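You operate a simulated robot arm through the tools that you are given. There is no shell and no other tool. Be economical: measure what you need, move in short steps, check, and stop when the job is done.

You run a simulated robot arm. Do the job below in one go: nothing can be reset, and whatever is moved stays where it is left.

TASK
Take the purple battery on the top of the long brown bench and put it away on the green mat on the dark worktop. Then close the soap cupboard door. Then put the blue mug in the sink bowl. Then open the polish cupboard door, take the white cap and leave it on the top shelf of the polish cupboard, then shut the door. Then put the spare yellow block fuse on the brown mat on the dark worktop away on the top of the grey steel cabinet. Then put the cream bulb carton on the brown mat on the dark worktop away on the green mat on the dark worktop. Then push the lamps drawer shut. Do these in the order given. Set down upright: purple battery, blue mug, cream bulb carton.

The check looks at the end state, three seconds after you hand in, the way a careful person would. Anything else that was tipped, shoved, dropped, spilled or broken makes it a failure. A push-on lid holds only when it is set on centred and level and pressed home; a screw cap is set on level and turned clockwise until tight.

THE ROBOT
A 7-joint arm with a two-finger gripper on a trunk, on a base that drives. Base frame: it is fixed to the floor where the robot stands at the start and does not move with it; the origin is under the middle of the robot, x ahead of it, y to its left, z up; the surface under the hand at the start is at about z = 0.85. Units: m, rad, N and s.
With the tool pointing down near the work surface it reaches from about 0.32 to 0.8 m from the robot's upright axis, wherever it stands. Its first joint turns from -2.897 to 2.897 rad. Places, roughly: blue mug (11x7x9 cm) [-2.5, -0.8, 0.9]; cream bulb carton [-2.5, -4, 1]; green mat on the dark worktop [-2.6, -2.4, 0.9]; lamps drawer [-2.3, -4.1, 0.7]; polish cupboard door [-2.3, -3.5, 0.4]; purple battery [0.5, 0.25, 1]; sink bowl inside [-2.6, 0, 0.7]; soap cupboard door [-2.1, 0.1, 0.4]; spare yellow block fuse [-2.25, -4, 1]; top of the grey steel cabinet [0.3, -1.5, 1]; top shelf of the polish cupboard [-2.6, -3.5, 0.4]; white cap (6x6x3 cm) [-2.4, -2.8, 0.9]. Payload 2.45 kg.
The TCP is the grasp point between the finger pads, 0.027 m short of the fingertips. In the tool frame z runs along the fingers and y along their closing line. Largest opening 0.08 m; the body of the gripper starts 0.054 m behind the TCP.
Orientation is that of the tool frame in the base frame, as a unit quaternion [x, y, z, w]. With the fingers straight down and closing along the base's y, the tool's x points along the base's -x, its y along +y and its z along -z.

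THE INTERFACE
- The arm moves only by the tool send_rows. Its argument "motion" is text: rows parted by semicolons, each of 7 numbers parted by spaces: the shift along the tool's x, y, z in m, then the turn, a rotation vector about the tool's x, y, z in degrees, then the finger opening in m, from 0 to 0.08. In form: tx ty tz wx wy wz grip; .... A call has 1 to 8 rows; each row shifts and turns the commanded pose from where the row before left it, along the tool's axes as they then stand. Rows are played at 5 a second. More than 0.05 m and 0.15 rad between two rows, or a gripper value outside its range, and nothing of the call is played. A pose out of reach is approached as far as the arm can. The call stops where the force on the tool passes 40 N (or 10 N more than at its start, if that is more) or the arm is blocked; 0.2 s more then pass. Each finger travels about 0.153 m/s and halts on what it meets, pressing with about 28 N; the grip force reading is that of the motor and also rises with nothing between the fingers. The clock runs only during rows and for 0.2 s after the last one: add rows that do not move to give the fingers time. The reply holds the time, the measured pose of the TCP, the force on the tool along the base axes, the opening and the grip force, in the units named above and with some noise, with the torque about the TCP (base axes, N m) and any sound that the robot's microphone picked up.
- Cameras (640 x 400 px; columns grow to the right, rows downward): "scene" is now at [0.0522, 0.1268, 1.612]; the picture's right is [-0.17, -0.98, 0.00], its down [-0.79, 0.14, -0.59] and it looks along [0.58, -0.10, -0.80] (base axes); focal length 278 px, centre (320, 200). "wrist" rides on the gripper at [0.063, 0.012, -0.079] in the tool frame; the picture's right is [-0.19, 0.98, 0.00], its down [-0.72, -0.14, -0.68] and it looks along [-0.67, -0.13, 0.73] (tool axes); focal length 226 px, centre (320, 200). There is no depth. A picture from a camera that has moved, and an enlarged one, comes with that camera's place and axes in the base frame and with its lens.
- get_image(camera): a new picture of that camera. It takes no simulated time.
- lift_body(by): slides the trunk up (or, below 0, down) by that many m; the arm and the scene camera ride with it, the base frame stays. It gives what a move gives, with no picture.
- steer(legs): drives the robot by 1 to 6 legs, each [ahead, turn to the left] in m and rad, along the robot's own axes; the way and the turn of a leg run together, so that a leg with both is an arc; at most 1.5 m and 3.142 rad a leg. The arm and the cameras ride along, it lands a little off, and it stops where it bumps. It gives what a move gives.
- aim_head(pan, tilt): turns the head with the scene camera to pan (to the left, within 2.094 rad either way) and tilt (down, from -0.506 to 1.204), counted from straight ahead of the robot. It gives what a move gives.
- close_up(camera, box): a new picture of the part [left, top, right, bottom] of that camera's present view, enlarged. It takes no simulated time.
- finish_job(): hands the job in; it is judged then, once.

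Work in short steps. Places have to be worked out from the pictures, the camera data and where the tool is seen: move nearer, look again, correct. Check each grasp and each placing, and mend what went wrong. You have 207 turns and 184 pictures in all, those below and enlarged ones among them. Open the gripper and draw the arm clear of the work before you hand the job in, unless the task says otherwise; then end with one line.

The tools are called by a JSON object that holds its "api" and its "payload". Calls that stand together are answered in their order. send_rows: Moves the arm, as the interface text tells. Its arguments: {"type":"object","properties":{"motion":{"type":"string"}},"required":["motion"]} The other tools are called the same way: lift_body (by) slides the trunk up or down; steer (legs) drives the base; aim_head (pan, tilt) turns the head that bears the scene camera; get_image (camera) takes a picture; close_up (camera, box) takes an enlarged picture of a part of a camera's view; finish_job () hands the job in.

At the start:

```text
t: 0.0
position: [0.5053, 0.0927, 1.1217]
tool_rot: [0.0, 1.0, 0.0, 0.0]
wrist_force: [-0.1, -0.3, 0.6]
moment: [0.05, 0.0, -0.02]
finger_gap: 0.0799
grip_force: 0.1
trunk travel left (down, up): [-0.25, 0.29]
robot x, y, heading: [-0.0008, 0.0031, -0.001]
head pan, tilt: [-0.176, 0.934]
```

scene: 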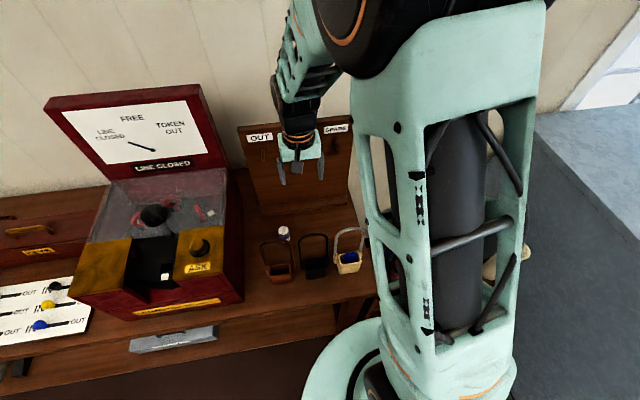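
wrist: 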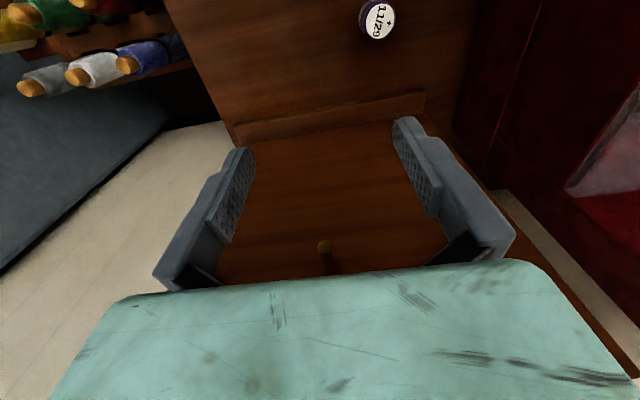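

The wrist and scene views put the battery near (0.465, 0.157). I'll enlarge it in both views to refine that.

{"api": "close_up", "payload": {"camera": "scene", "box": [220, 190, 380, 290]}}

{"api": "close_up", "payload": {"camera": "wrist", "box": [300, 0, 460, 100]}}

```text
4.00 times, centred on (300, 240) of scene
camera zoom: at [0.0522, 0.1268, 1.612], right [-0.17, -0.98, 0.0], down [-0.79, 0.14, -0.59], along [0.58, -0.1, -0.8], focal length 1114 px, centre (400, 40)
```

zoom: 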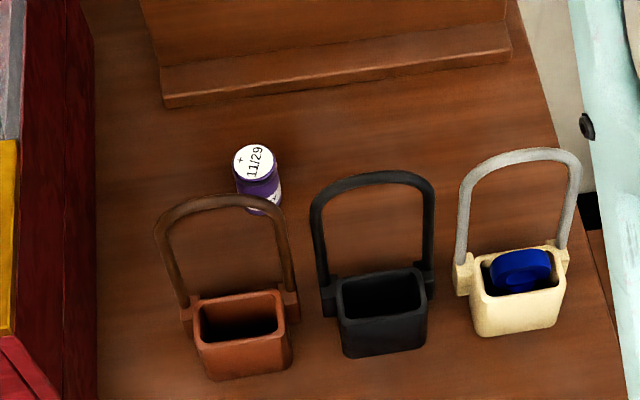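

```text
4.00 times, centred on (380, 50) of wrist
camera zoom: at [0.4421, 0.1045, 1.2014], right [0.19, 0.98, 0.0], down [0.72, -0.14, 0.68], along [0.67, -0.13, -0.73], focal length 904 px, centre (80, 800)
```

zoom: 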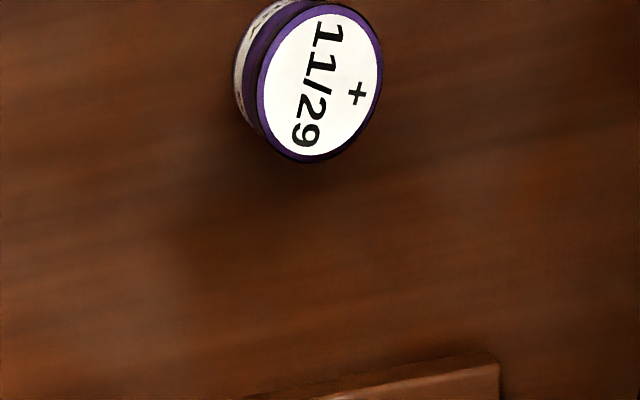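

The battery top is near (0.478, 0.162, 0.90), with a tall basket handle in front of it. I'll move over it and turn the tool 90° so the camera side points to −y, clear of the handle.

{"api": "send_rows", "payload": {"motion": "0.0135 0.0345 0 0 0 0 0.08; 0.0135 0.0345 0 0 0 0 0.08; 0 0 0 0 0 -8.5 0.08; 0 0 0 0 0 -8.5 0.08; 0 0 0 0 0 -8.5 0.08; 0 0 0 0 0 -8.5 0.08; 0 0 0 0 0 -8.5 0.08; 0 0 0 0 0 -8.5 0.08"}}

{"api": "send_rows", "payload": {"motion": "0 0 0 0 0 -8.5 0.08; 0 0 0 0 0 -8.5 0.08; 0 0 0 0 0 -8.5 0.08; 0 0 0 0 0 -8.5 0.08; 0 0 0 0 0 -5 0.08; 0 0 0.03 0 0 0 0.08; 0 0 0.03 0 0 0 0.08; 0 0 0 0 0 0 0.08"}}

{"api": "get_image", "payload": {"camera": "wrist"}}

{"api": "get_image", "payload": {"camera": "scene"}}

```text
t: 1.8
position: [0.4794, 0.1611, 1.1213]
tool_rot: [-0.432, 0.902, 0.0, 0.0]
wrist_force: [0.0, 0.4, -1.0]
moment: [0.0, 0.0, -0.03]
finger_gap: 0.0799
grip_force: 0.2
trunk travel left (down, up): [-0.25, 0.29]
robot x, y, heading: [-0.0009, 0.0004, -0.001]
head pan, tilt: [-0.176, 0.934]
```

```text
t: 3.6
position: [0.4769, 0.162, 1.0621]
tool_rot: [0.707, -0.707, 0.001, 0.0]
wrist_force: [0.4, 0.4, -0.5]
moment: [0.02, -0.01, 0.0]
finger_gap: 0.08
grip_force: 0.0
trunk travel left (down, up): [-0.25, 0.29]
robot x, y, heading: [0.0025, -0.0015, -0.001]
head pan, tilt: [-0.176, 0.934]
```

```text
179 pictures are left
camera wrist: at [0.4645, 0.0987, 1.1414], right [-0.98, 0.19, 0.0], down [0.14, 0.72, 0.68], along [0.13, 0.67, -0.73], focal length 226 px, centre (320, 200)
```

wrist: 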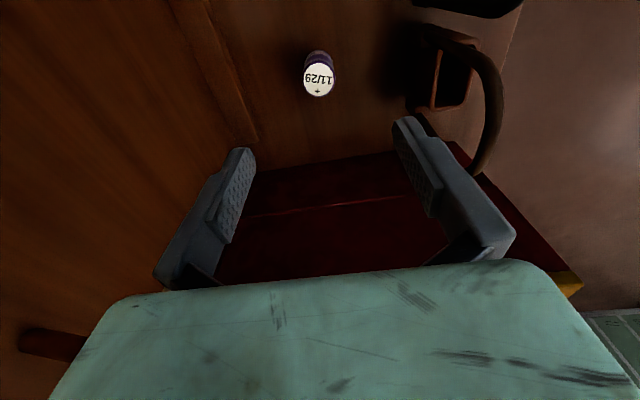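

```text
178 pictures are left
camera scene: at [0.0521, 0.1268, 1.6121], right [-0.17, -0.98, 0.0], down [-0.79, 0.14, -0.59], along [0.58, -0.1, -0.8], focal length 278 px, centre (320, 200)
```

scene: 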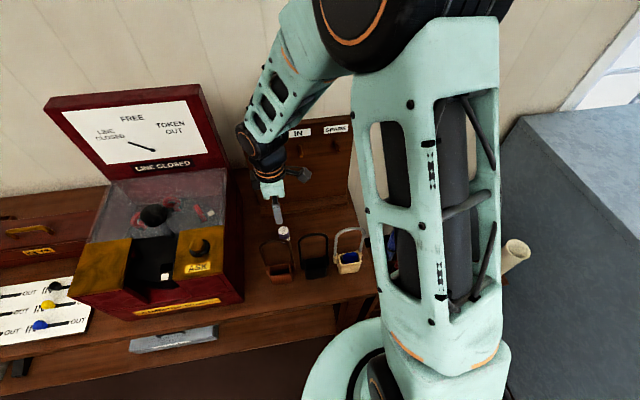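

Battery confirmed at (0.478, 0.1625). I'll descend in steps to TCP z≈0.885.

{"api": "send_rows", "payload": {"motion": "0 0 0.045 0 0 0 0.08; 0 0 0.045 0 0 0 0.08; 0 0 0.04 0 0 0 0.08; 0 0 0.03 0 0 0 0.08; 0 0 0.017 0 0 0 0.08; 0 0 0 0 0 0 0.08"}}

{"api": "get_image", "payload": {"camera": "wrist"}}

```text
t: 5.0
position: [0.4777, 0.1625, 0.8852]
tool_rot: [0.708, -0.707, -0.001, 0.001]
wrist_force: [-4.7, -2.7, 14.4]
moment: [-0.09, -0.45, -0.08]
finger_gap: 0.0702
grip_force: 0.1
trunk travel left (down, up): [-0.25, 0.29]
robot x, y, heading: [0.0014, -0.0009, 0.002]
head pan, tilt: [-0.176, 0.934]
stopped in row 6: the force on the tool passed its limit at 44 N (the readings are from after the stop); the commanded pose is now the measured one
```

```text
177 pictures are left
camera wrist: at [0.4651, 0.0986, 0.9657], right [-0.98, 0.19, 0.0], down [0.14, 0.72, 0.68], along [0.13, 0.67, -0.73], focal length 226 px, centre (320, 200)
```

wrist: 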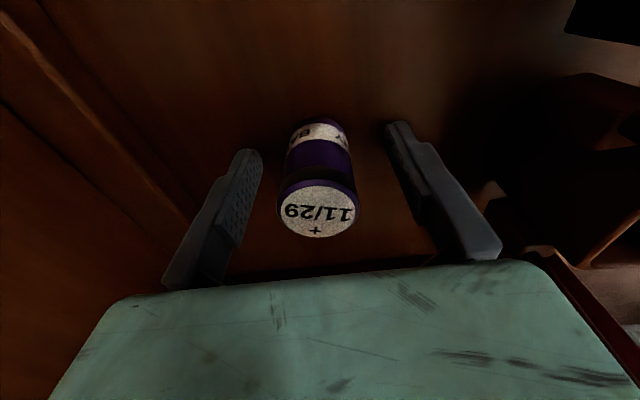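

Contact with something at tip height ~0.858, likely the bench top. I'll raise 12 mm and recheck.

{"api": "send_rows", "payload": {"motion": "0 0 -0.012 0 0 0 0.08; 0 0 0 0 0 0 0.08"}}

{"api": "close_up", "payload": {"camera": "wrist", "box": [160, 60, 520, 285]}}

{"api": "close_up", "payload": {"camera": "scene", "box": [220, 170, 380, 270]}}

```text
t: 5.6
position: [0.4783, 0.1624, 0.8967]
tool_rot: [0.707, -0.707, -0.001, 0.0]
wrist_force: [0.7, -0.3, -0.7]
moment: [-0.01, 0.01, 0.03]
finger_gap: 0.0798
grip_force: 0.1
trunk travel left (down, up): [-0.25, 0.29]
robot x, y, heading: [-0.0006, 0.0003, -0.002]
head pan, tilt: [-0.176, 0.934]
```

```text
1.78 times, centred on (340, 172) of wrist
camera zoom: at [0.4657, 0.0987, 0.9768], right [-0.98, 0.19, 0.0], down [0.14, 0.72, 0.68], along [0.13, 0.67, -0.73], focal length 402 px, centre (284, 249)
```

zoom: 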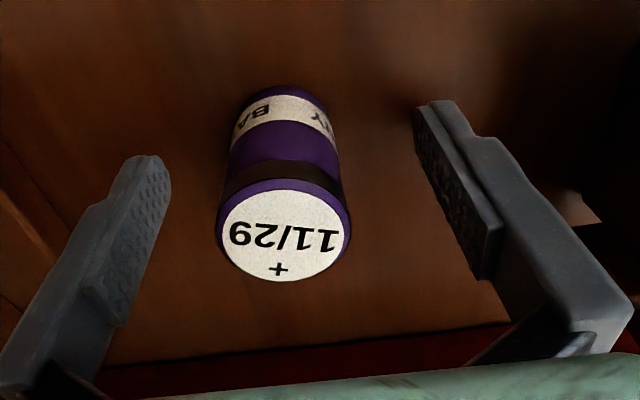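

```text
4.00 times, centred on (300, 220) of scene
camera zoom: at [0.0526, 0.1269, 1.6119], right [-0.17, -0.98, 0.0], down [-0.79, 0.14, -0.59], along [0.58, -0.1, -0.8], focal length 1114 px, centre (400, 120)
```

zoom: 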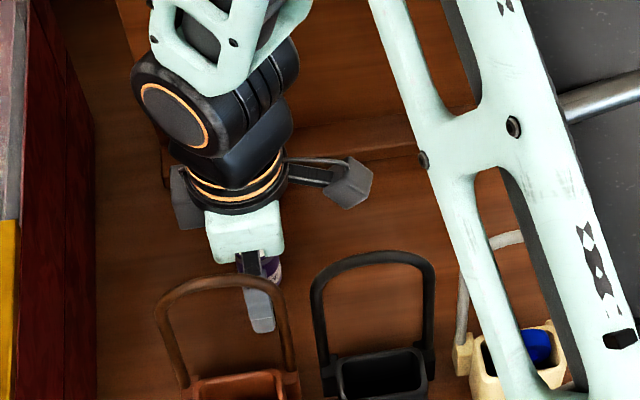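

Fingers straddle the battery. I'll half close to stay away from the basket, lower 8 mm, then close.

{"api": "send_rows", "payload": {"motion": "0 0 0 0 0 0 0.05; 0 0 0.004 0 0 0 0.05; 0 0 0.004 0 0 0 0.05; 0 0 0 0 0 0 0; 0 0 0 0 0 0 0; 0 0 0 0 0 0 0"}}

{"api": "get_image", "payload": {"camera": "wrist"}}

```text
t: 7.0
position: [0.478, 0.1623, 0.8887]
tool_rot: [0.708, -0.706, -0.001, 0.0]
wrist_force: [-0.1, 0.2, -0.5]
moment: [0.01, -0.01, 0.02]
finger_gap: 0.0308
grip_force: 28.0
trunk travel left (down, up): [-0.25, 0.29]
robot x, y, heading: [-0.0015, -0.0007, 0.001]
head pan, tilt: [-0.176, 0.934]
```

```text
174 pictures are left
camera wrist: at [0.4657, 0.0987, 0.9692], right [-0.98, 0.19, 0.0], down [0.14, 0.72, 0.68], along [0.13, 0.67, -0.73], focal length 226 px, centre (320, 200)
```

wrist: 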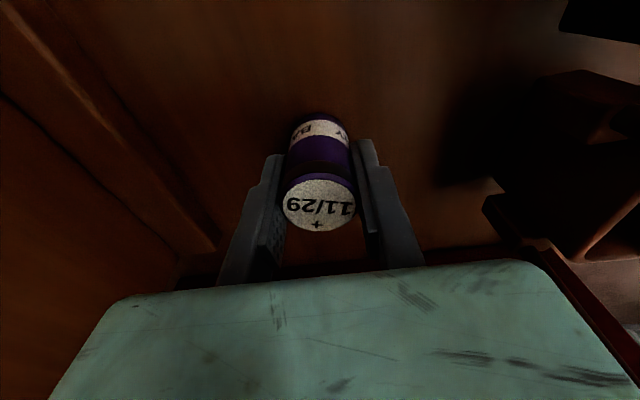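

Battery gripped (31 mm gap). Lifting it straight up.

{"api": "send_rows", "payload": {"motion": "0 0 -0.02 0 0 0 0; 0 0 -0.04 0 0 0 0; 0 0 -0.045 0 0 0 0; 0 0 -0.045 0 0 0 0; 0 0 -0.045 0 0 0 0; 0 0 -0.045 0 0 0 0; 0 0 0 0 0 0 0"}}

{"api": "aim_head", "payload": {"pan": -1.9, "tilt": 0.5}}

{"api": "get_image", "payload": {"camera": "scene"}}

{"api": "aim_head", "payload": {"pan": 1.9, "tilt": 0.5}}

{"api": "get_image", "payload": {"camera": "scene"}}

{"api": "get_image", "payload": {"camera": "wrist"}}

```text
t: 8.6
position: [0.4784, 0.159, 1.1316]
tool_rot: [0.708, -0.706, 0.0, 0.0]
wrist_force: [0.6, -0.3, -1.8]
moment: [0.0, 0.01, -0.02]
finger_gap: 0.0305
grip_force: 27.6
trunk travel left (down, up): [-0.25, 0.29]
robot x, y, heading: [0.0036, 0.0004, 0.007]
head pan, tilt: [-0.176, 0.934]
```

```text
t: 10.4
position: [0.4773, 0.1603, 1.1299]
tool_rot: [0.707, -0.707, 0.0, 0.001]
wrist_force: [-0.2, -0.9, -1.6]
moment: [0.02, -0.02, 0.0]
finger_gap: 0.0308
grip_force: 27.9
trunk travel left (down, up): [-0.25, 0.29]
robot x, y, heading: [-0.0022, 0.0013, 0.002]
head pan, tilt: [-1.901, 0.499]
```

```text
173 pictures are left
camera scene: at [-0.0496, 0.0536, 1.6484], right [-0.95, 0.32, 0.0], down [0.15, 0.45, -0.88], along [-0.28, -0.83, -0.48], focal length 278 px, centre (320, 200)
```

scene: 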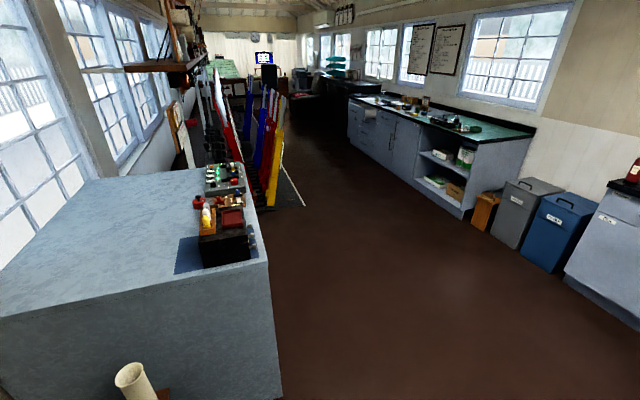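

```text
t: 13.5
position: [0.4771, 0.1604, 1.129]
tool_rot: [0.708, -0.707, 0.0, 0.0]
wrist_force: [-0.5, -0.1, -1.3]
moment: [0.01, 0.0, -0.02]
finger_gap: 0.0307
grip_force: 28.0
trunk travel left (down, up): [-0.25, 0.29]
robot x, y, heading: [-0.0012, -0.0013, 0.002]
head pan, tilt: [1.901, 0.499]
```

```text
172 pictures are left
camera scene: at [-0.0496, 0.2258, 1.6484], right [0.95, 0.32, 0.0], down [0.15, -0.45, -0.88], along [-0.28, 0.83, -0.48], focal length 278 px, centre (320, 200)
```

scene: 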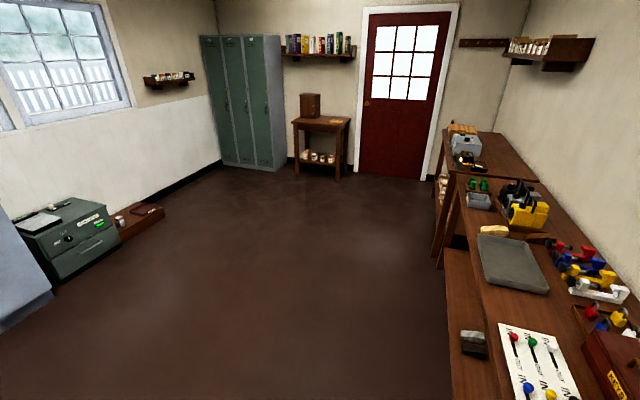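

```text
171 pictures are left
camera wrist: at [0.4658, 0.097, 1.21], right [-0.98, 0.19, 0.0], down [0.14, 0.72, 0.68], along [0.13, 0.67, -0.73], focal length 226 px, centre (320, 200)
```

wrist: 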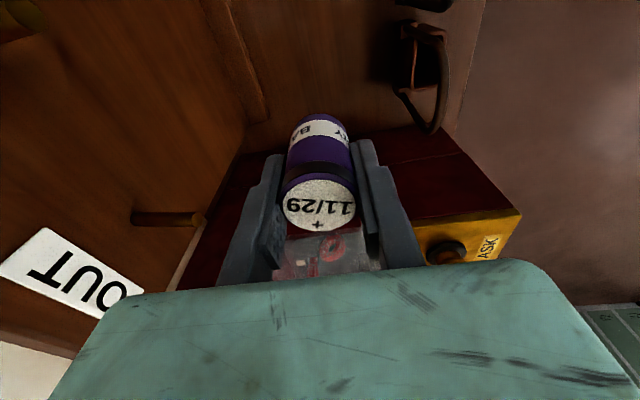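

Battery is held. I'll back away from the bench, drive down the room to y≈−2.4 and face the worktop, then look.

{"api": "steer", "payload": {"legs": [[-1.15, 0], [0, -1.571], [1.2, 0], [1.15, 0], [0, -1.571]]}}

{"api": "aim_head", "payload": {"pan": 0, "tilt": 0.55}}

{"api": "get_image", "payload": {"camera": "scene"}}

{"api": "aim_head", "payload": {"pan": 0.7, "tilt": 0.55}}

{"api": "get_image", "payload": {"camera": "scene"}}

```text
t: 38.4
position: [-1.6344, -2.5273, 1.1307]
tool_rot: [0.711, 0.703, 0.0, 0.001]
wrist_force: [0.7, 0.2, -0.9]
moment: [0.0, -0.04, 0.0]
finger_gap: 0.0309
grip_force: 27.8
trunk travel left (down, up): [-0.25, 0.29]
robot x, y, heading: [-1.1533, -2.3742, 3.122]
head pan, tilt: [1.901, 0.499]
```

```text
t: 40.3
position: [-1.6355, -2.5278, 1.1292]
tool_rot: [0.712, 0.702, 0.0, 0.001]
wrist_force: [1.0, -0.3, -1.0]
moment: [0.02, -0.01, 0.03]
finger_gap: 0.0305
grip_force: 27.7
trunk travel left (down, up): [-0.25, 0.29]
robot x, y, heading: [-1.1547, -2.373, 3.129]
head pan, tilt: [0.0, 0.55]
```

```text
170 pictures are left
camera scene: at [-1.2275, -2.5142, 1.6438], right [0.01, 1.0, 0.0], down [0.52, -0.01, -0.85], along [-0.85, 0.01, -0.52], focal length 278 px, centre (320, 200)
```

scene: 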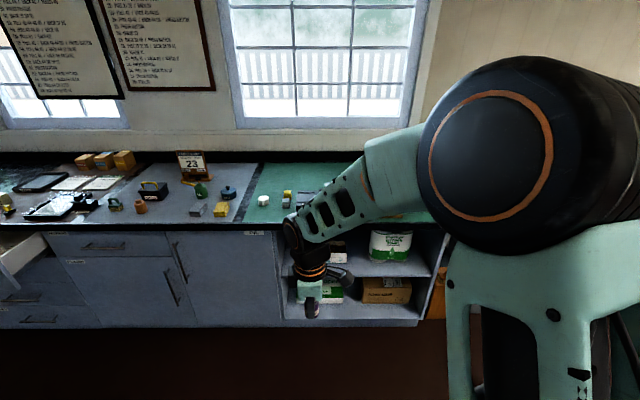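

```text
t: 41.4
position: [-1.6338, -2.5274, 1.1309]
tool_rot: [0.712, 0.702, 0.0, 0.001]
wrist_force: [0.2, -0.6, -0.8]
moment: [0.03, 0.0, 0.01]
finger_gap: 0.0307
grip_force: 28.2
trunk travel left (down, up): [-0.25, 0.29]
robot x, y, heading: [-1.1544, -2.373, 3.125]
head pan, tilt: [0.7, 0.55]
```

```text
169 pictures are left
camera scene: at [-1.2073, -2.5722, 1.6438], right [-0.63, 0.77, 0.0], down [0.41, 0.33, -0.85], along [-0.66, -0.54, -0.52], focal length 278 px, centre (320, 200)
```

scene: 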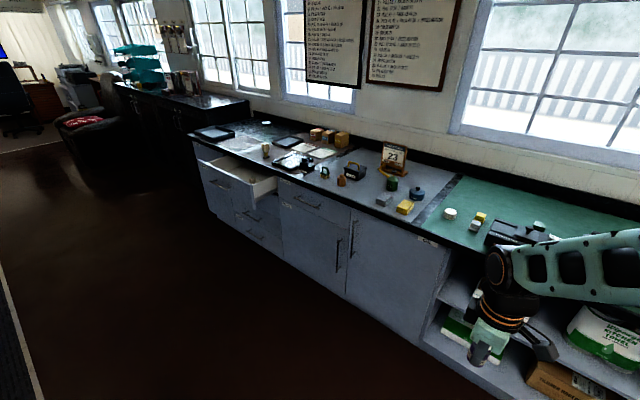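

The green mat is at the near end of the worktop with several items on it. I'll zoom in on it from this head angle and from straight ahead.

{"api": "close_up", "payload": {"camera": "scene", "box": [160, 110, 400, 260]}}

{"api": "close_up", "payload": {"camera": "scene", "box": [370, 130, 640, 299]}}

```text
2.67 times, centred on (280, 185) of scene
camera zoom: at [-1.2073, -2.5722, 1.6438], right [-0.63, 0.77, 0.0], down [0.41, 0.33, -0.85], along [-0.66, -0.54, -0.52], focal length 742 px, centre (427, 240)
```

zoom: 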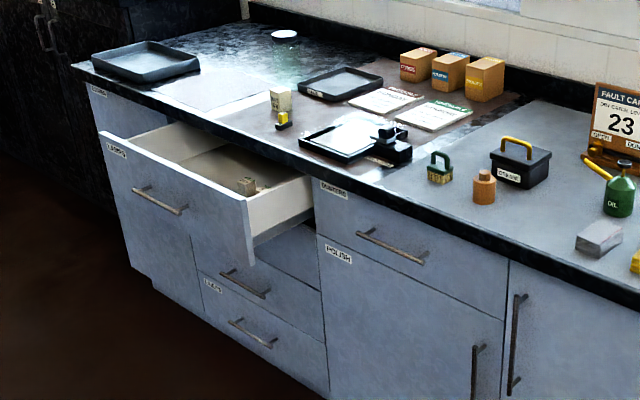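

```text
2.37 times, centred on (505, 214) of scene
camera zoom: at [-1.2073, -2.5722, 1.6438], right [-0.63, 0.77, 0.0], down [0.41, 0.33, -0.85], along [-0.66, -0.54, -0.52], focal length 659 px, centre (-118, 166)
```

zoom: 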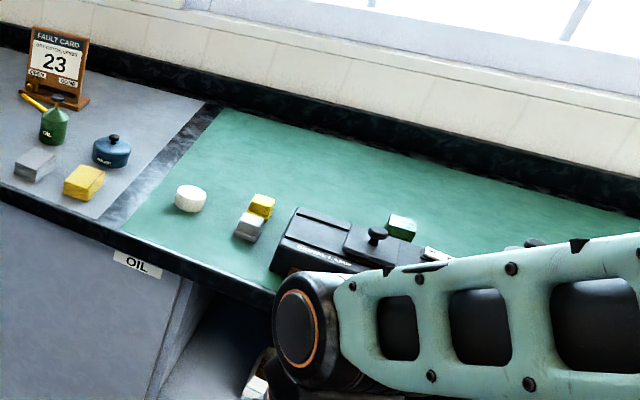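

Free spot on the mat: about (−2.58, −2.78), behind the white cap. I'll drive toward the counter and shift toward −y.

{"api": "steer", "payload": {"legs": [[0, 0.4], [0.63, 0], [0, -0.39]]}}

{"api": "aim_head", "payload": {"pan": 0.3, "tilt": 0.8}}

{"api": "get_image", "payload": {"camera": "scene"}}

{"api": "get_image", "payload": {"camera": "wrist"}}

```text
t: 47.3
position: [-2.2254, -2.7701, 1.129]
tool_rot: [0.708, 0.706, 0.001, 0.001]
wrist_force: [-0.6, 0.7, -1.1]
moment: [0.0, -0.02, 0.01]
finger_gap: 0.0305
grip_force: 27.6
trunk travel left (down, up): [-0.25, 0.29]
robot x, y, heading: [-1.7454, -2.6115, 3.137]
head pan, tilt: [0.7, 0.55]
```

```text
t: 48.2
position: [-2.2253, -2.7703, 1.1302]
tool_rot: [0.708, 0.706, 0.001, 0.0]
wrist_force: [-0.3, 0.6, -1.4]
moment: [0.02, 0.04, 0.02]
finger_gap: 0.0305
grip_force: 28.1
trunk travel left (down, up): [-0.25, 0.29]
robot x, y, heading: [-1.7457, -2.6129, 3.138]
head pan, tilt: [0.3, 0.799]
```

```text
166 pictures are left
camera scene: at [-1.8064, -2.7754, 1.6225], right [-0.29, 0.96, 0.0], down [0.69, 0.21, -0.7], along [-0.67, -0.2, -0.72], focal length 278 px, centre (320, 200)
```

scene: 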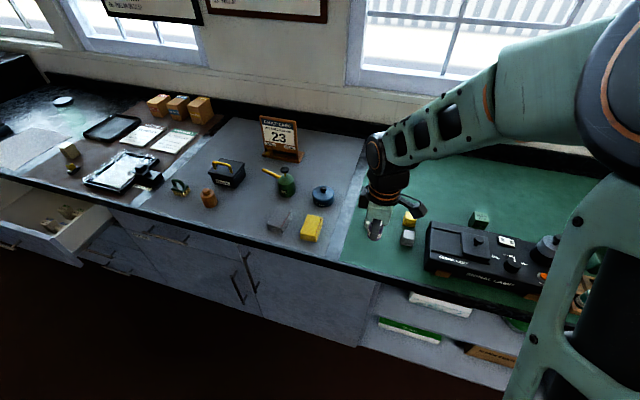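

```text
165 pictures are left
camera wrist: at [-2.2123, -2.7063, 1.21], right [0.98, -0.2, 0.0], down [-0.14, -0.72, 0.68], along [-0.13, -0.67, -0.73], focal length 226 px, centre (320, 200)
```

wrist: 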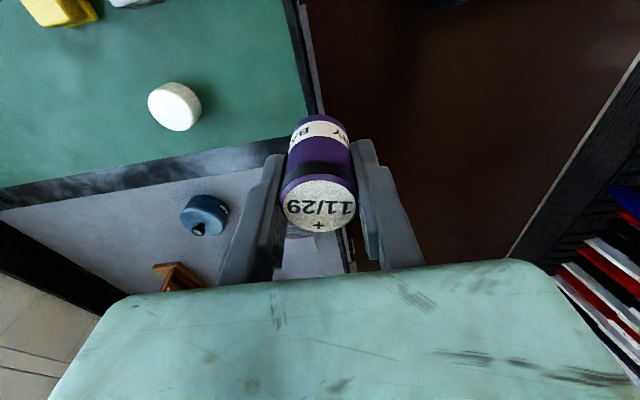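

White cap is at ~(−2.41, −2.775) and the mat's left edge at y≈−2.86. I'll drive 0.1 closer, then extend the tool to (−2.58, −2.765).

{"api": "steer", "payload": {"legs": [[0.1, 0]]}}

{"api": "send_rows", "payload": {"motion": "0 -0.045 0 0 0 0 0; 0 -0.045 0 0 0 0 0; 0 -0.045 0 0 0 0 0; 0 -0.045 0 0 0 0 0; 0 -0.045 0 0 0 0 0; 0 -0.03 0 0 0 0 0; 0 0 0 0 0 0 0"}}

{"api": "get_image", "payload": {"camera": "wrist"}}

{"api": "get_image", "payload": {"camera": "scene"}}

```text
t: 49.3
position: [-2.3249, -2.7675, 1.1298]
tool_rot: [0.708, 0.706, 0.001, 0.001]
wrist_force: [-1.2, 0.4, -1.8]
moment: [-0.01, -0.03, -0.02]
finger_gap: 0.0306
grip_force: 28.3
trunk travel left (down, up): [-0.25, 0.29]
robot x, y, heading: [-1.8443, -2.613, 3.134]
head pan, tilt: [0.3, 0.799]
```

```text
t: 50.9
position: [-2.5783, -2.7671, 1.1297]
tool_rot: [0.708, 0.706, 0.001, 0.0]
wrist_force: [-0.1, 0.2, -1.2]
moment: [0.0, -0.01, 0.01]
finger_gap: 0.0309
grip_force: 27.4
trunk travel left (down, up): [-0.25, 0.29]
robot x, y, heading: [-1.8453, -2.6092, 3.131]
head pan, tilt: [0.3, 0.799]
```

```text
164 pictures are left
camera wrist: at [-2.5652, -2.705, 1.2093], right [0.98, -0.2, 0.0], down [-0.15, -0.72, 0.68], along [-0.13, -0.67, -0.73], focal length 226 px, centre (320, 200)
```

wrist: 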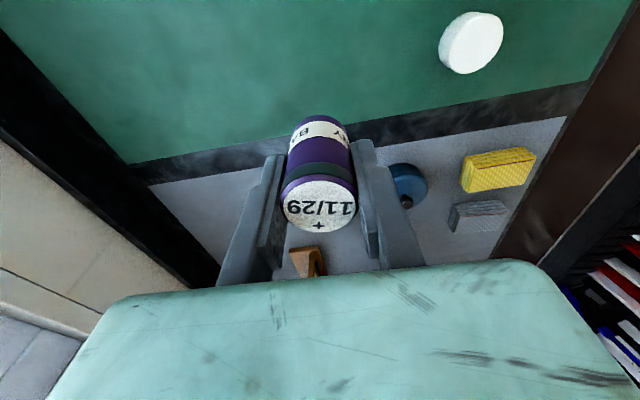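

```text
163 pictures are left
camera scene: at [-1.9046, -2.7746, 1.6225], right [-0.29, 0.96, 0.0], down [0.69, 0.21, -0.7], along [-0.67, -0.2, -0.72], focal length 278 px, centre (320, 200)
```

scene: 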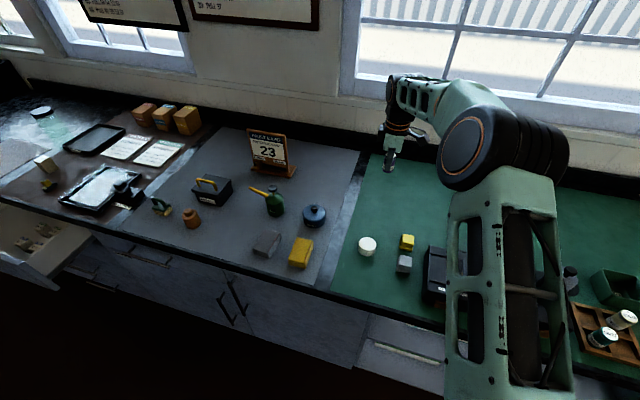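

Cap height implies the mat at z≈0.89–0.90, so release should be near TCP z≈0.932. I'll lower to 0.945 and read the force.

{"api": "send_rows", "payload": {"motion": "0 0 0.045 0 0 0 0; 0 0 0.045 0 0 0 0; 0 0 0.045 0 0 0 0; 0 0 0.035 0 0 0 0; 0 0 0.015 0 0 0 0; 0 0 0 0 0 0 0"}}

{"api": "send_rows", "payload": {"motion": "0 0 0.003 0 0 0 0; 0 0 0.003 0 0 0 0; 0 0 0 0 0 0 0"}}

{"api": "close_up", "payload": {"camera": "scene", "box": [310, 100, 470, 200]}}

```text
t: 52.3
position: [-2.5778, -2.7681, 0.9442]
tool_rot: [0.708, 0.706, 0.0, 0.0]
wrist_force: [0.8, -0.2, -1.2]
moment: [0.0, -0.04, -0.04]
finger_gap: 0.0308
grip_force: 28.1
trunk travel left (down, up): [-0.25, 0.29]
robot x, y, heading: [-1.8435, -2.6072, 3.136]
head pan, tilt: [0.3, 0.799]
```

```text
t: 53.1
position: [-2.5779, -2.7682, 0.9395]
tool_rot: [0.708, 0.706, 0.0, 0.0]
wrist_force: [-0.4, 0.9, 5.6]
moment: [0.09, 0.02, -0.01]
finger_gap: 0.0303
grip_force: 27.8
trunk travel left (down, up): [-0.25, 0.29]
robot x, y, heading: [-1.8463, -2.6053, 3.13]
head pan, tilt: [0.3, 0.799]
```

```text
4.00 times, centred on (390, 150) of scene
camera zoom: at [-1.9042, -2.7745, 1.6225], right [-0.29, 0.96, 0.0], down [0.69, 0.21, -0.7], along [-0.67, -0.2, -0.72], focal length 1114 px, centre (40, 400)
```

zoom: 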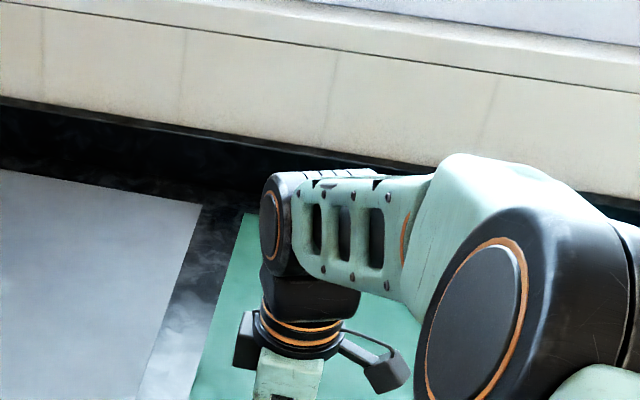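

Contact at 5.6 N, so the battery stands on the mat. Releasing gently and rising.

{"api": "send_rows", "payload": {"motion": "0 0 0 0 0 0 0.036; 0 0 0 0 0 0 0.045; 0 0 0 0 0 0 0.06; 0 0 -0.02 0 0 0 0.07; 0 0 -0.045 0 0 0 0.07; 0 0 -0.045 0 0 0 0.07; 0 0 -0.045 0 0 0 0.07; 0 0 -0.045 0 0 0 0.07"}}

{"api": "send_rows", "payload": {"motion": "0 0.045 0 0 0 0 0.07; 0 0.045 0 0 0 0 0.07; 0 0.045 0 0 0 0 0.07; 0 0.045 0 0 0 0 0.07; 0 0.045 0 0 0 0 0.07; 0 0.03 0 0 0 0 0.07"}}

{"api": "get_image", "payload": {"camera": "scene"}}

```text
t: 54.9
position: [-2.5756, -2.7678, 1.1393]
tool_rot: [0.708, 0.706, 0.001, 0.0]
wrist_force: [0.0, 0.5, -0.5]
moment: [0.02, 0.0, -0.03]
finger_gap: 0.0704
grip_force: 0.0
trunk travel left (down, up): [-0.25, 0.29]
robot x, y, heading: [-1.8468, -2.6117, 3.136]
head pan, tilt: [0.3, 0.799]
```

```text
t: 56.3
position: [-2.3236, -2.7682, 1.1405]
tool_rot: [0.709, 0.706, 0.001, 0.001]
wrist_force: [-0.8, -0.1, 0.4]
moment: [0.0, 0.0, -0.01]
finger_gap: 0.0701
grip_force: 0.1
trunk travel left (down, up): [-0.25, 0.29]
robot x, y, heading: [-1.8473, -2.6091, 3.137]
head pan, tilt: [0.3, 0.799]
```

```text
161 pictures are left
camera scene: at [-1.904, -2.7745, 1.6225], right [-0.29, 0.96, 0.0], down [0.69, 0.21, -0.7], along [-0.67, -0.2, -0.72], focal length 278 px, centre (320, 200)
```

scene: 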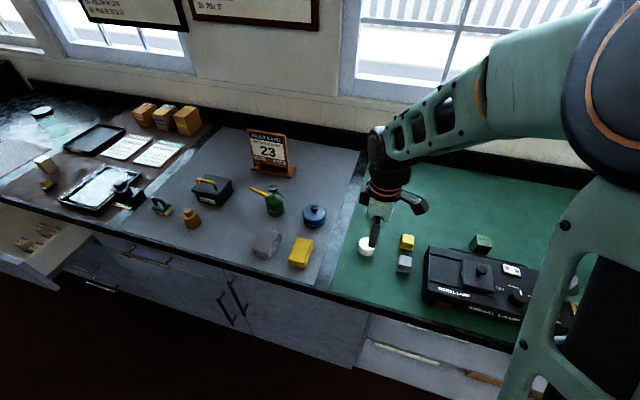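

Released. I'll drive back and across to the sink unit, stopping to look at the soap cupboard.

{"api": "steer", "payload": {"legs": [[-0.75, 0], [0, -1.571], [1.3, 0]]}}

{"api": "aim_head", "payload": {"pan": 0.7, "tilt": 0.5}}

{"api": "get_image", "payload": {"camera": "scene"}}

{"api": "aim_head", "payload": {"pan": 1.8, "tilt": 0.5}}

{"api": "get_image", "payload": {"camera": "scene"}}

```text
t: 70.5
position: [-1.2541, -0.8312, 1.1393]
tool_rot: [1.0, 0.004, 0.0, 0.002]
wrist_force: [0.4, -0.3, -0.2]
moment: [0.03, -0.01, -0.01]
finger_gap: 0.07
grip_force: 0.0
trunk travel left (down, up): [-0.25, 0.29]
robot x, y, heading: [-1.0935, -1.309, 1.574]
head pan, tilt: [0.3, 0.799]
```

```text
t: 71.4
position: [-1.2549, -0.8317, 1.1408]
tool_rot: [1.0, 0.003, 0.0, 0.001]
wrist_force: [0.6, -0.4, 0.7]
moment: [-0.01, -0.01, 0.01]
finger_gap: 0.07
grip_force: 0.1
trunk travel left (down, up): [-0.25, 0.29]
robot x, y, heading: [-1.0862, -1.308, 1.575]
head pan, tilt: [0.7, 0.499]
```

```text
160 pictures are left
camera scene: at [-1.2911, -1.2604, 1.6484], right [0.76, 0.65, 0.0], down [0.31, -0.37, -0.88], along [-0.57, 0.67, -0.48], focal length 278 px, centre (320, 200)
```

scene: 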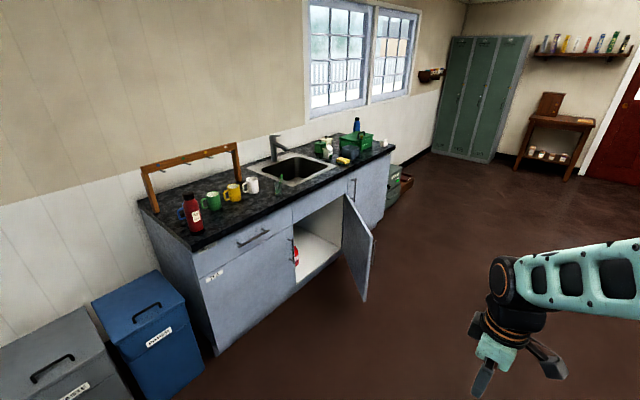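

```text
t: 72.7
position: [-1.2544, -0.8315, 1.1399]
tool_rot: [1.0, 0.004, 0.0, 0.001]
wrist_force: [-0.2, -1.1, 0.8]
moment: [-0.01, -0.01, 0.0]
finger_gap: 0.0698
grip_force: 0.0
trunk travel left (down, up): [-0.25, 0.29]
robot x, y, heading: [-1.0957, -1.3058, 1.574]
head pan, tilt: [1.799, 0.499]
```

```text
159 pictures are left
camera scene: at [-1.3208, -1.3507, 1.6484], right [-0.23, 0.97, 0.0], down [0.47, 0.11, -0.88], along [-0.85, -0.2, -0.48], focal length 278 px, centre (320, 200)
```

scene: 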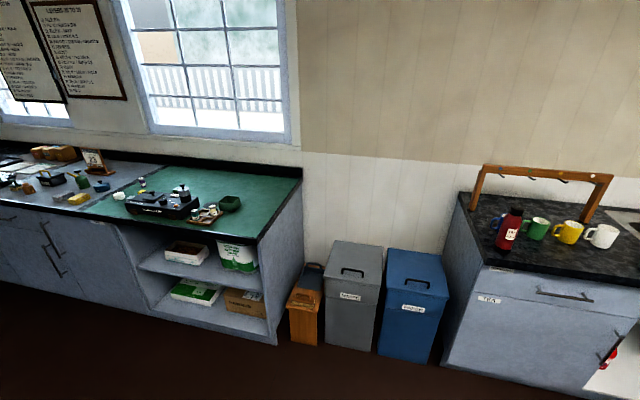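

The soap door is hinged on its +y side and open roughly 50°. I'll drive opposite it, face the sink unit and look closely.

{"api": "steer", "payload": {"legs": [[1.35, 0], [0, 1.567]]}}

{"api": "aim_head", "payload": {"pan": 0.0, "tilt": 0.75}}

{"api": "get_image", "payload": {"camera": "scene"}}

```text
t: 83.6
position: [-1.5607, -0.0768, 1.1388]
tool_rot: [0.703, 0.711, 0.001, 0.0]
wrist_force: [0.0, -0.2, 0.0]
moment: [-0.01, 0.02, -0.02]
finger_gap: 0.07
grip_force: 0.1
trunk travel left (down, up): [-0.25, 0.29]
robot x, y, heading: [-1.0858, 0.0887, -3.138]
head pan, tilt: [1.799, 0.499]
```

```text
t: 85.4
position: [-1.5603, -0.0764, 1.1411]
tool_rot: [0.703, 0.711, 0.0, 0.0]
wrist_force: [0.9, -0.2, 0.2]
moment: [-0.02, -0.01, 0.01]
finger_gap: 0.0698
grip_force: 0.0
trunk travel left (down, up): [-0.25, 0.29]
robot x, y, heading: [-1.0821, 0.0913, -3.134]
head pan, tilt: [0.0, 0.75]
```

```text
158 pictures are left
camera scene: at [-1.1469, -0.0531, 1.6265], right [-0.01, 1.0, 0.0], down [0.68, 0.01, -0.73], along [-0.73, -0.01, -0.68], focal length 278 px, centre (320, 200)
```

scene: 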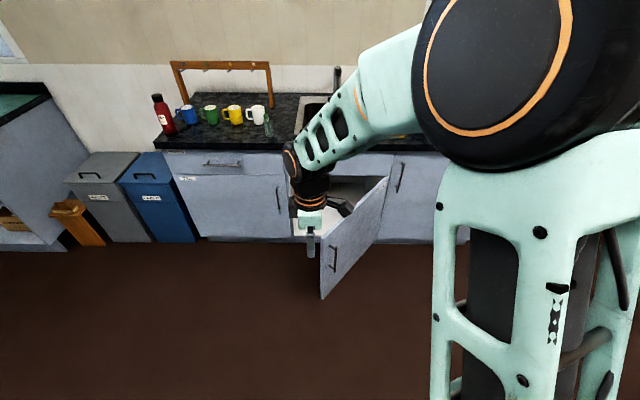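

Door's free edge is at about (−1.87, −0.055), hinge at about (−2.25, 0.27), with the handle below z≈0.65. I'll lower the trunk, tilt the closed hand forward about 51°, and get the tip to z≈0.70 beside the outer face.

{"api": "lift_body", "payload": {"by": -0.2}}

{"api": "send_rows", "payload": {"motion": "0.04 0 0 8.5 0 0 0.0; 0.036 0 0 8.5 0 0 0; 0 0 0 8.5 0 0 0; 0 0 0 8.5 0 0 0; 0 0 0 8.5 0 0 0; 0 0 0 8.5 0 0 0; 0 0 0 0 0 0 0"}}

{"api": "send_rows", "payload": {"motion": "0 0.0207 0.0382 0 0 0 0; 0 0.0207 0.0382 0 0 0 0; 0 0.0207 0.0382 0 0 0 0; 0 0.0207 0.0382 0 0 0 0; 0 0.0207 0.0382 0 0 0 0; 0 0.0207 0.0382 0 0 0 0; 0 0 0 0 0 0 0"}}

{"api": "get_image", "payload": {"camera": "scene"}}

```text
t: 87.6
position: [-1.5611, -0.0768, 0.9402]
tool_rot: [0.703, 0.711, 0.001, 0.0]
wrist_force: [0.6, 0.2, 0.0]
moment: [-0.01, -0.01, -0.01]
finger_gap: 0.0701
grip_force: 0.0
trunk travel left (down, up): [-0.05, 0.49]
robot x, y, heading: [-1.0842, 0.0857, -3.134]
head pan, tilt: [0.0, 0.75]
```

```text
t: 89.2
position: [-1.56, -0.002, 0.9357]
tool_rot: [0.635, 0.641, -0.305, -0.305]
wrist_force: [0.9, -1.6, -0.6]
moment: [0.05, -0.01, -0.06]
finger_gap: 0.0
grip_force: 27.9
out of reach, approached as far as the arm can: row 4
trunk travel left (down, up): [-0.05, 0.49]
robot x, y, heading: [-1.0842, 0.0886, -3.133]
head pan, tilt: [0.0, 0.75]
```

```text
t: 90.8
position: [-1.6617, 0.0001, 0.6929]
tool_rot: [0.635, 0.642, -0.305, -0.303]
wrist_force: [-0.4, 0.1, 0.0]
moment: [0.0, -0.01, 0.0]
finger_gap: 0.0
grip_force: 28.5
trunk travel left (down, up): [-0.05, 0.49]
robot x, y, heading: [-1.0857, 0.088, -3.135]
head pan, tilt: [0.0, 0.75]
```

```text
157 pictures are left
camera scene: at [-1.1473, -0.0532, 1.4264], right [-0.01, 1.0, 0.0], down [0.68, 0.01, -0.73], along [-0.73, -0.01, -0.68], focal length 278 px, centre (320, 200)
```

scene: 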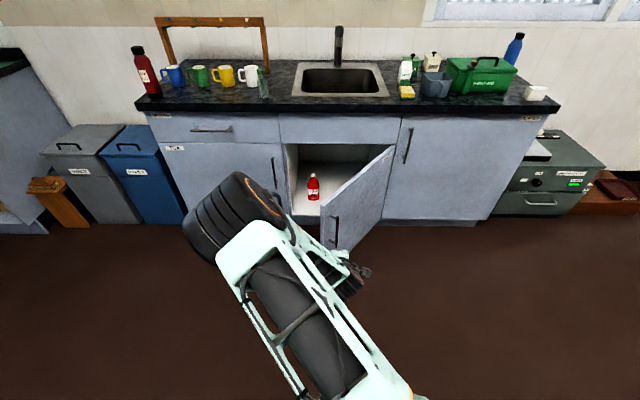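

Hand is at z 0.693, y 0, pointing forward-down. I'll drive forward 0.15 and check with both cameras before touching.

{"api": "steer", "payload": {"legs": [[0.15, 0]]}}

{"api": "get_image", "payload": {"camera": "wrist"}}

{"api": "get_image", "payload": {"camera": "scene"}}

```text
t: 92.2
position: [-1.8108, -0.0009, 0.6951]
tool_rot: [0.636, 0.641, -0.305, -0.303]
wrist_force: [0.1, 0.2, 0.6]
moment: [0.01, -0.04, 0.01]
finger_gap: 0.0
grip_force: 28.3
trunk travel left (down, up): [-0.05, 0.49]
robot x, y, heading: [-1.2337, 0.0855, -3.14]
head pan, tilt: [0.0, 0.75]
```

```text
156 pictures are left
camera wrist: at [-1.7416, 0.0634, 0.7353], right [0.62, -0.19, -0.76], down [0.45, -0.71, 0.54], along [-0.64, -0.67, -0.36], focal length 226 px, centre (320, 200)
```

wrist: 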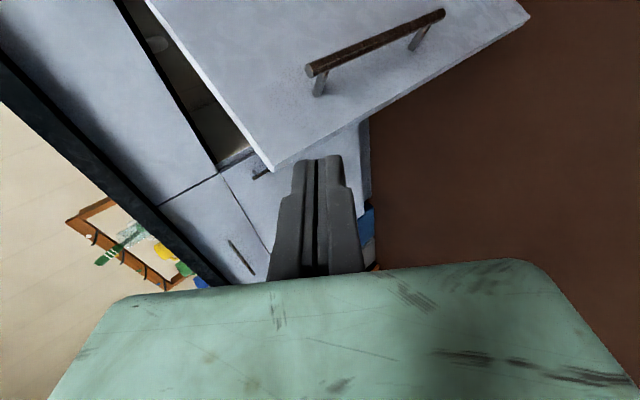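

```text
155 pictures are left
camera scene: at [-1.2968, -0.0542, 1.4264], right [-0.01, 1.0, 0.0], down [0.68, 0.0, -0.73], along [-0.73, 0.0, -0.68], focal length 278 px, centre (320, 200)
```

scene: 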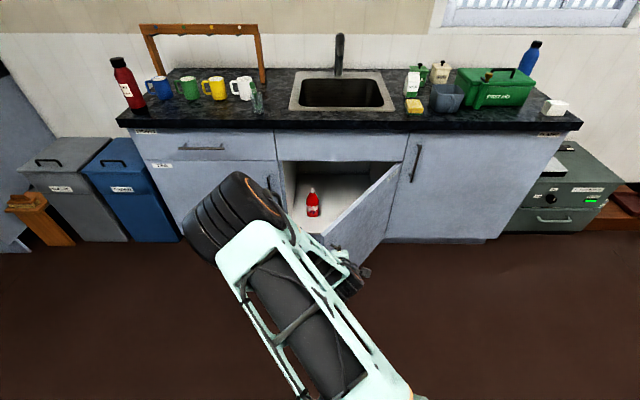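

Refined: door top is only at z≈0.69, free edge at about (−1.91, −0.05), hinge at about (−2.33, 0.295). I'll lower the hand 9 cm and shift +5 cm in y so the tip meets the face inside of the handle.

{"api": "send_rows", "payload": {"motion": "0.025 0.035 0.0283 0 0 0 0; 0.025 0.035 0.0283 0 0 0 0; 0 0 0 0 0 0 0"}}

{"api": "steer", "payload": {"legs": [[0.13, 0]]}}

{"api": "get_image", "payload": {"camera": "wrist"}}

```text
refused: row 1 steps farther than a row can; nothing moved
```

```text
t: 93.5
position: [-1.9422, -0.0014, 0.6943]
tool_rot: [0.636, 0.641, -0.305, -0.302]
wrist_force: [0.3, 0.3, -0.3]
moment: [-0.02, 0.01, 0.01]
finger_gap: 0.0001
grip_force: 28.1
trunk travel left (down, up): [-0.05, 0.49]
robot x, y, heading: [-1.365, 0.0887, -3.136]
head pan, tilt: [0.0, 0.75]
```

```text
154 pictures are left
camera wrist: at [-1.8728, 0.0626, 0.7353], right [0.62, -0.19, -0.76], down [0.45, -0.71, 0.54], along [-0.64, -0.67, -0.36], focal length 226 px, centre (320, 200)
```

wrist: 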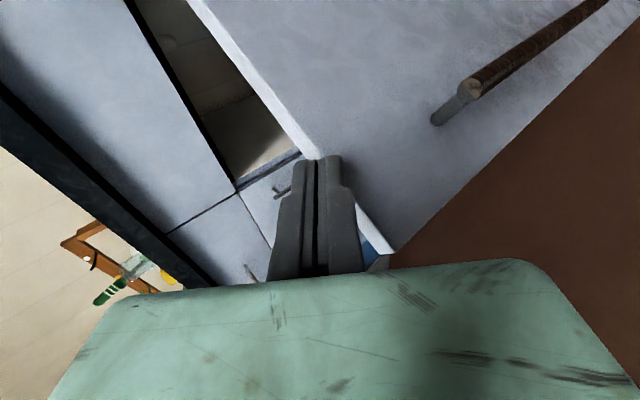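

One row was too large and was refused, but the drive went ahead, so the tip is now right at the door's top edge with no contact. I'll back off 0.13 and redo the lowering with smaller rows.

{"api": "steer", "payload": {"legs": [[-0.13, 0]]}}

{"api": "send_rows", "payload": {"motion": "0.02 0.0233 0.0189 0 0 0 0; 0.02 0.0233 0.0189 0 0 0 0; 0.02 0.0233 0.0189 0 0 0 0; 0 0 0 0 0 0 0"}}

{"api": "get_image", "payload": {"camera": "wrist"}}

```text
t: 94.8
position: [-1.8113, -0.0008, 0.6935]
tool_rot: [0.636, 0.641, -0.305, -0.303]
wrist_force: [0.5, -0.3, -0.4]
moment: [0.01, 0.01, 0.02]
finger_gap: 0.0001
grip_force: 27.5
trunk travel left (down, up): [-0.05, 0.49]
robot x, y, heading: [-1.234, 0.0889, -3.136]
head pan, tilt: [0.0, 0.75]
```

```text
t: 95.8
position: [-1.8116, 0.0642, 0.604]
tool_rot: [0.636, 0.641, -0.305, -0.303]
wrist_force: [-0.6, 0.1, -0.6]
moment: [0.02, 0.01, -0.02]
finger_gap: 0.0004
grip_force: 27.9
trunk travel left (down, up): [-0.05, 0.49]
robot x, y, heading: [-1.2334, 0.0901, -3.133]
head pan, tilt: [0.0, 0.75]
```

```text
153 pictures are left
camera wrist: at [-1.7433, 0.1274, 0.6449], right [0.62, -0.19, -0.76], down [0.44, -0.71, 0.54], along [-0.65, -0.67, -0.36], focal length 226 px, centre (320, 200)
```

wrist: 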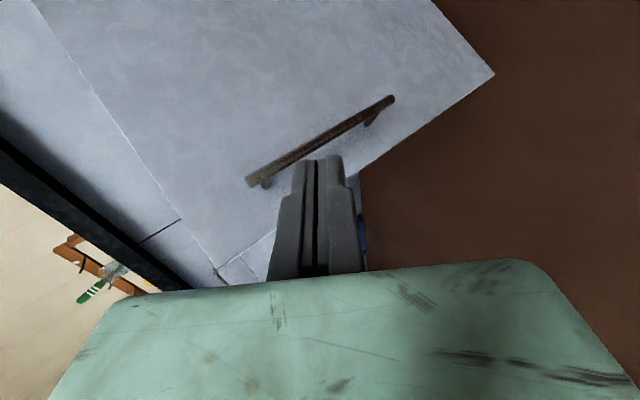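

The tip will meet the face well inside the handle. I'll drive forward 0.3 to start pushing.

{"api": "steer", "payload": {"legs": [[0.3, 0]]}}

{"api": "get_image", "payload": {"camera": "wrist"}}

{"api": "get_image", "payload": {"camera": "scene"}}

```text
t: 97.8
position: [-2.1146, 0.06, 0.6042]
tool_rot: [0.635, 0.642, -0.305, -0.303]
wrist_force: [-0.2, 0.1, 1.0]
moment: [-0.03, -0.02, -0.01]
finger_gap: 0.0003
grip_force: 27.7
trunk travel left (down, up): [-0.05, 0.49]
robot x, y, heading: [-1.5371, 0.0841, -3.135]
head pan, tilt: [0.0, 0.75]
```

```text
152 pictures are left
camera wrist: at [-2.0449, 0.1238, 0.6453], right [0.62, -0.19, -0.76], down [0.45, -0.71, 0.54], along [-0.64, -0.68, -0.36], focal length 226 px, centre (320, 200)
```

wrist: 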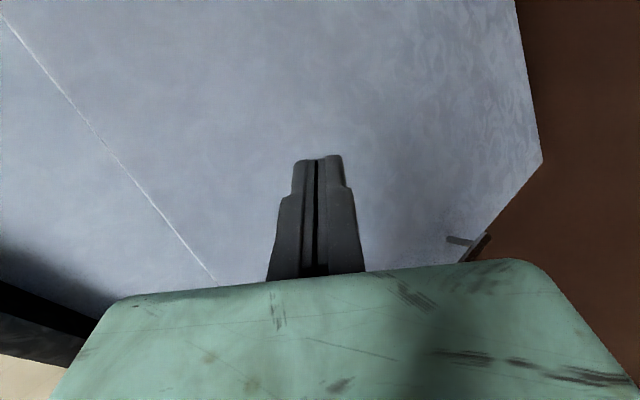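

```text
151 pictures are left
camera scene: at [-1.5992, -0.0561, 1.4264], right [-0.01, 1.0, 0.0], down [0.68, 0.01, -0.73], along [-0.73, -0.01, -0.68], focal length 278 px, centre (320, 200)
```

scene: 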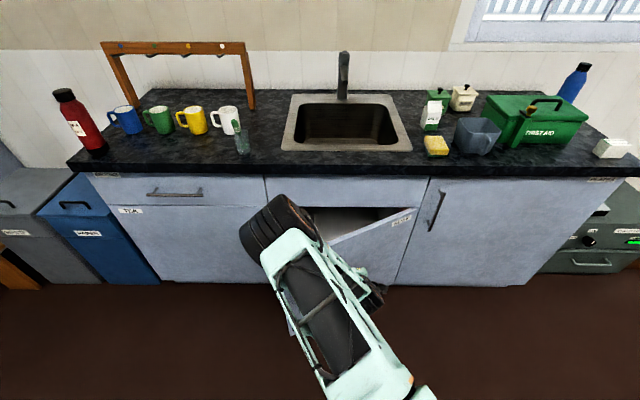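

The door is swinging with it. Drive another 0.15.

{"api": "steer", "payload": {"legs": [[0.15, 0]]}}

{"api": "get_image", "payload": {"camera": "scene"}}

```text
t: 99.2
position: [-2.2652, 0.06, 0.6043]
tool_rot: [0.635, 0.642, -0.306, -0.301]
wrist_force: [0.2, -0.3, 0.3]
moment: [-0.02, 0.03, 0.04]
finger_gap: 0.0
grip_force: 28.5
trunk travel left (down, up): [-0.05, 0.49]
robot x, y, heading: [-1.6891, 0.0833, -3.136]
head pan, tilt: [0.0, 0.75]
```

```text
150 pictures are left
camera scene: at [-1.7499, -0.0572, 1.4264], right [-0.01, 1.0, 0.0], down [0.68, 0.01, -0.73], along [-0.73, -0.01, -0.68], focal length 278 px, centre (320, 200)
```

scene: 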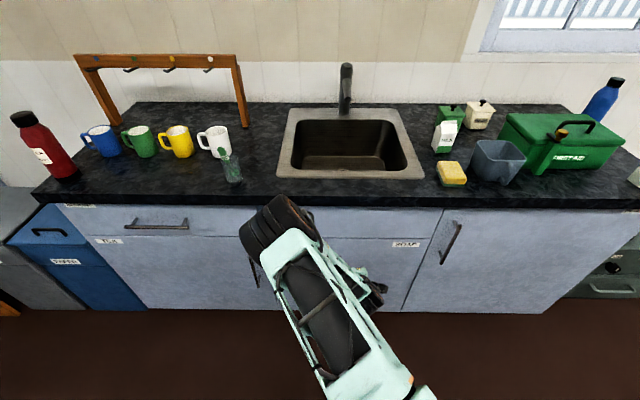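

It looks nearly shut. I'll push the last bit with the arm in small steps until it resists.

{"api": "send_rows", "payload": {"motion": "0 -0.0063 0.0078 0 0 0 0; 0 -0.0063 0.0078 0 0 0 0; 0 -0.0063 0.0078 0 0 0 0; 0 -0.0063 0.0078 0 0 0 0; 0 0 0 0 0 0 0"}}

{"api": "get_image", "payload": {"camera": "wrist"}}

```text
t: 100.4
position: [-2.3064, 0.0583, 0.6049]
tool_rot: [0.635, 0.642, -0.305, -0.303]
wrist_force: [0.2, 0.3, -0.2]
moment: [0.02, 0.0, 0.01]
finger_gap: 0.0
grip_force: 28.3
trunk travel left (down, up): [-0.05, 0.49]
robot x, y, heading: [-1.6868, 0.0819, -3.133]
head pan, tilt: [0.0, 0.75]
```

```text
149 pictures are left
camera wrist: at [-2.2368, 0.122, 0.645], right [0.62, -0.19, -0.76], down [0.45, -0.71, 0.54], along [-0.64, -0.67, -0.36], focal length 226 px, centre (320, 200)
```

wrist: 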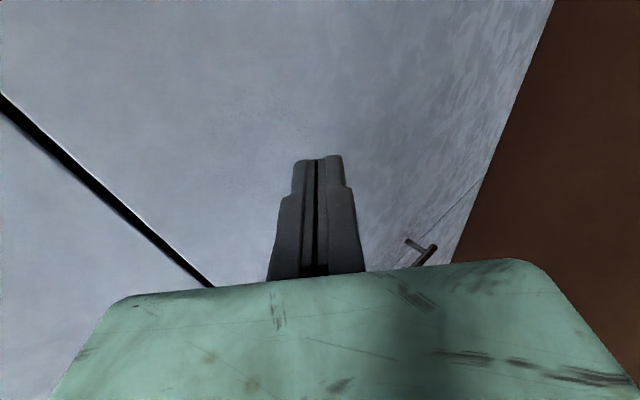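

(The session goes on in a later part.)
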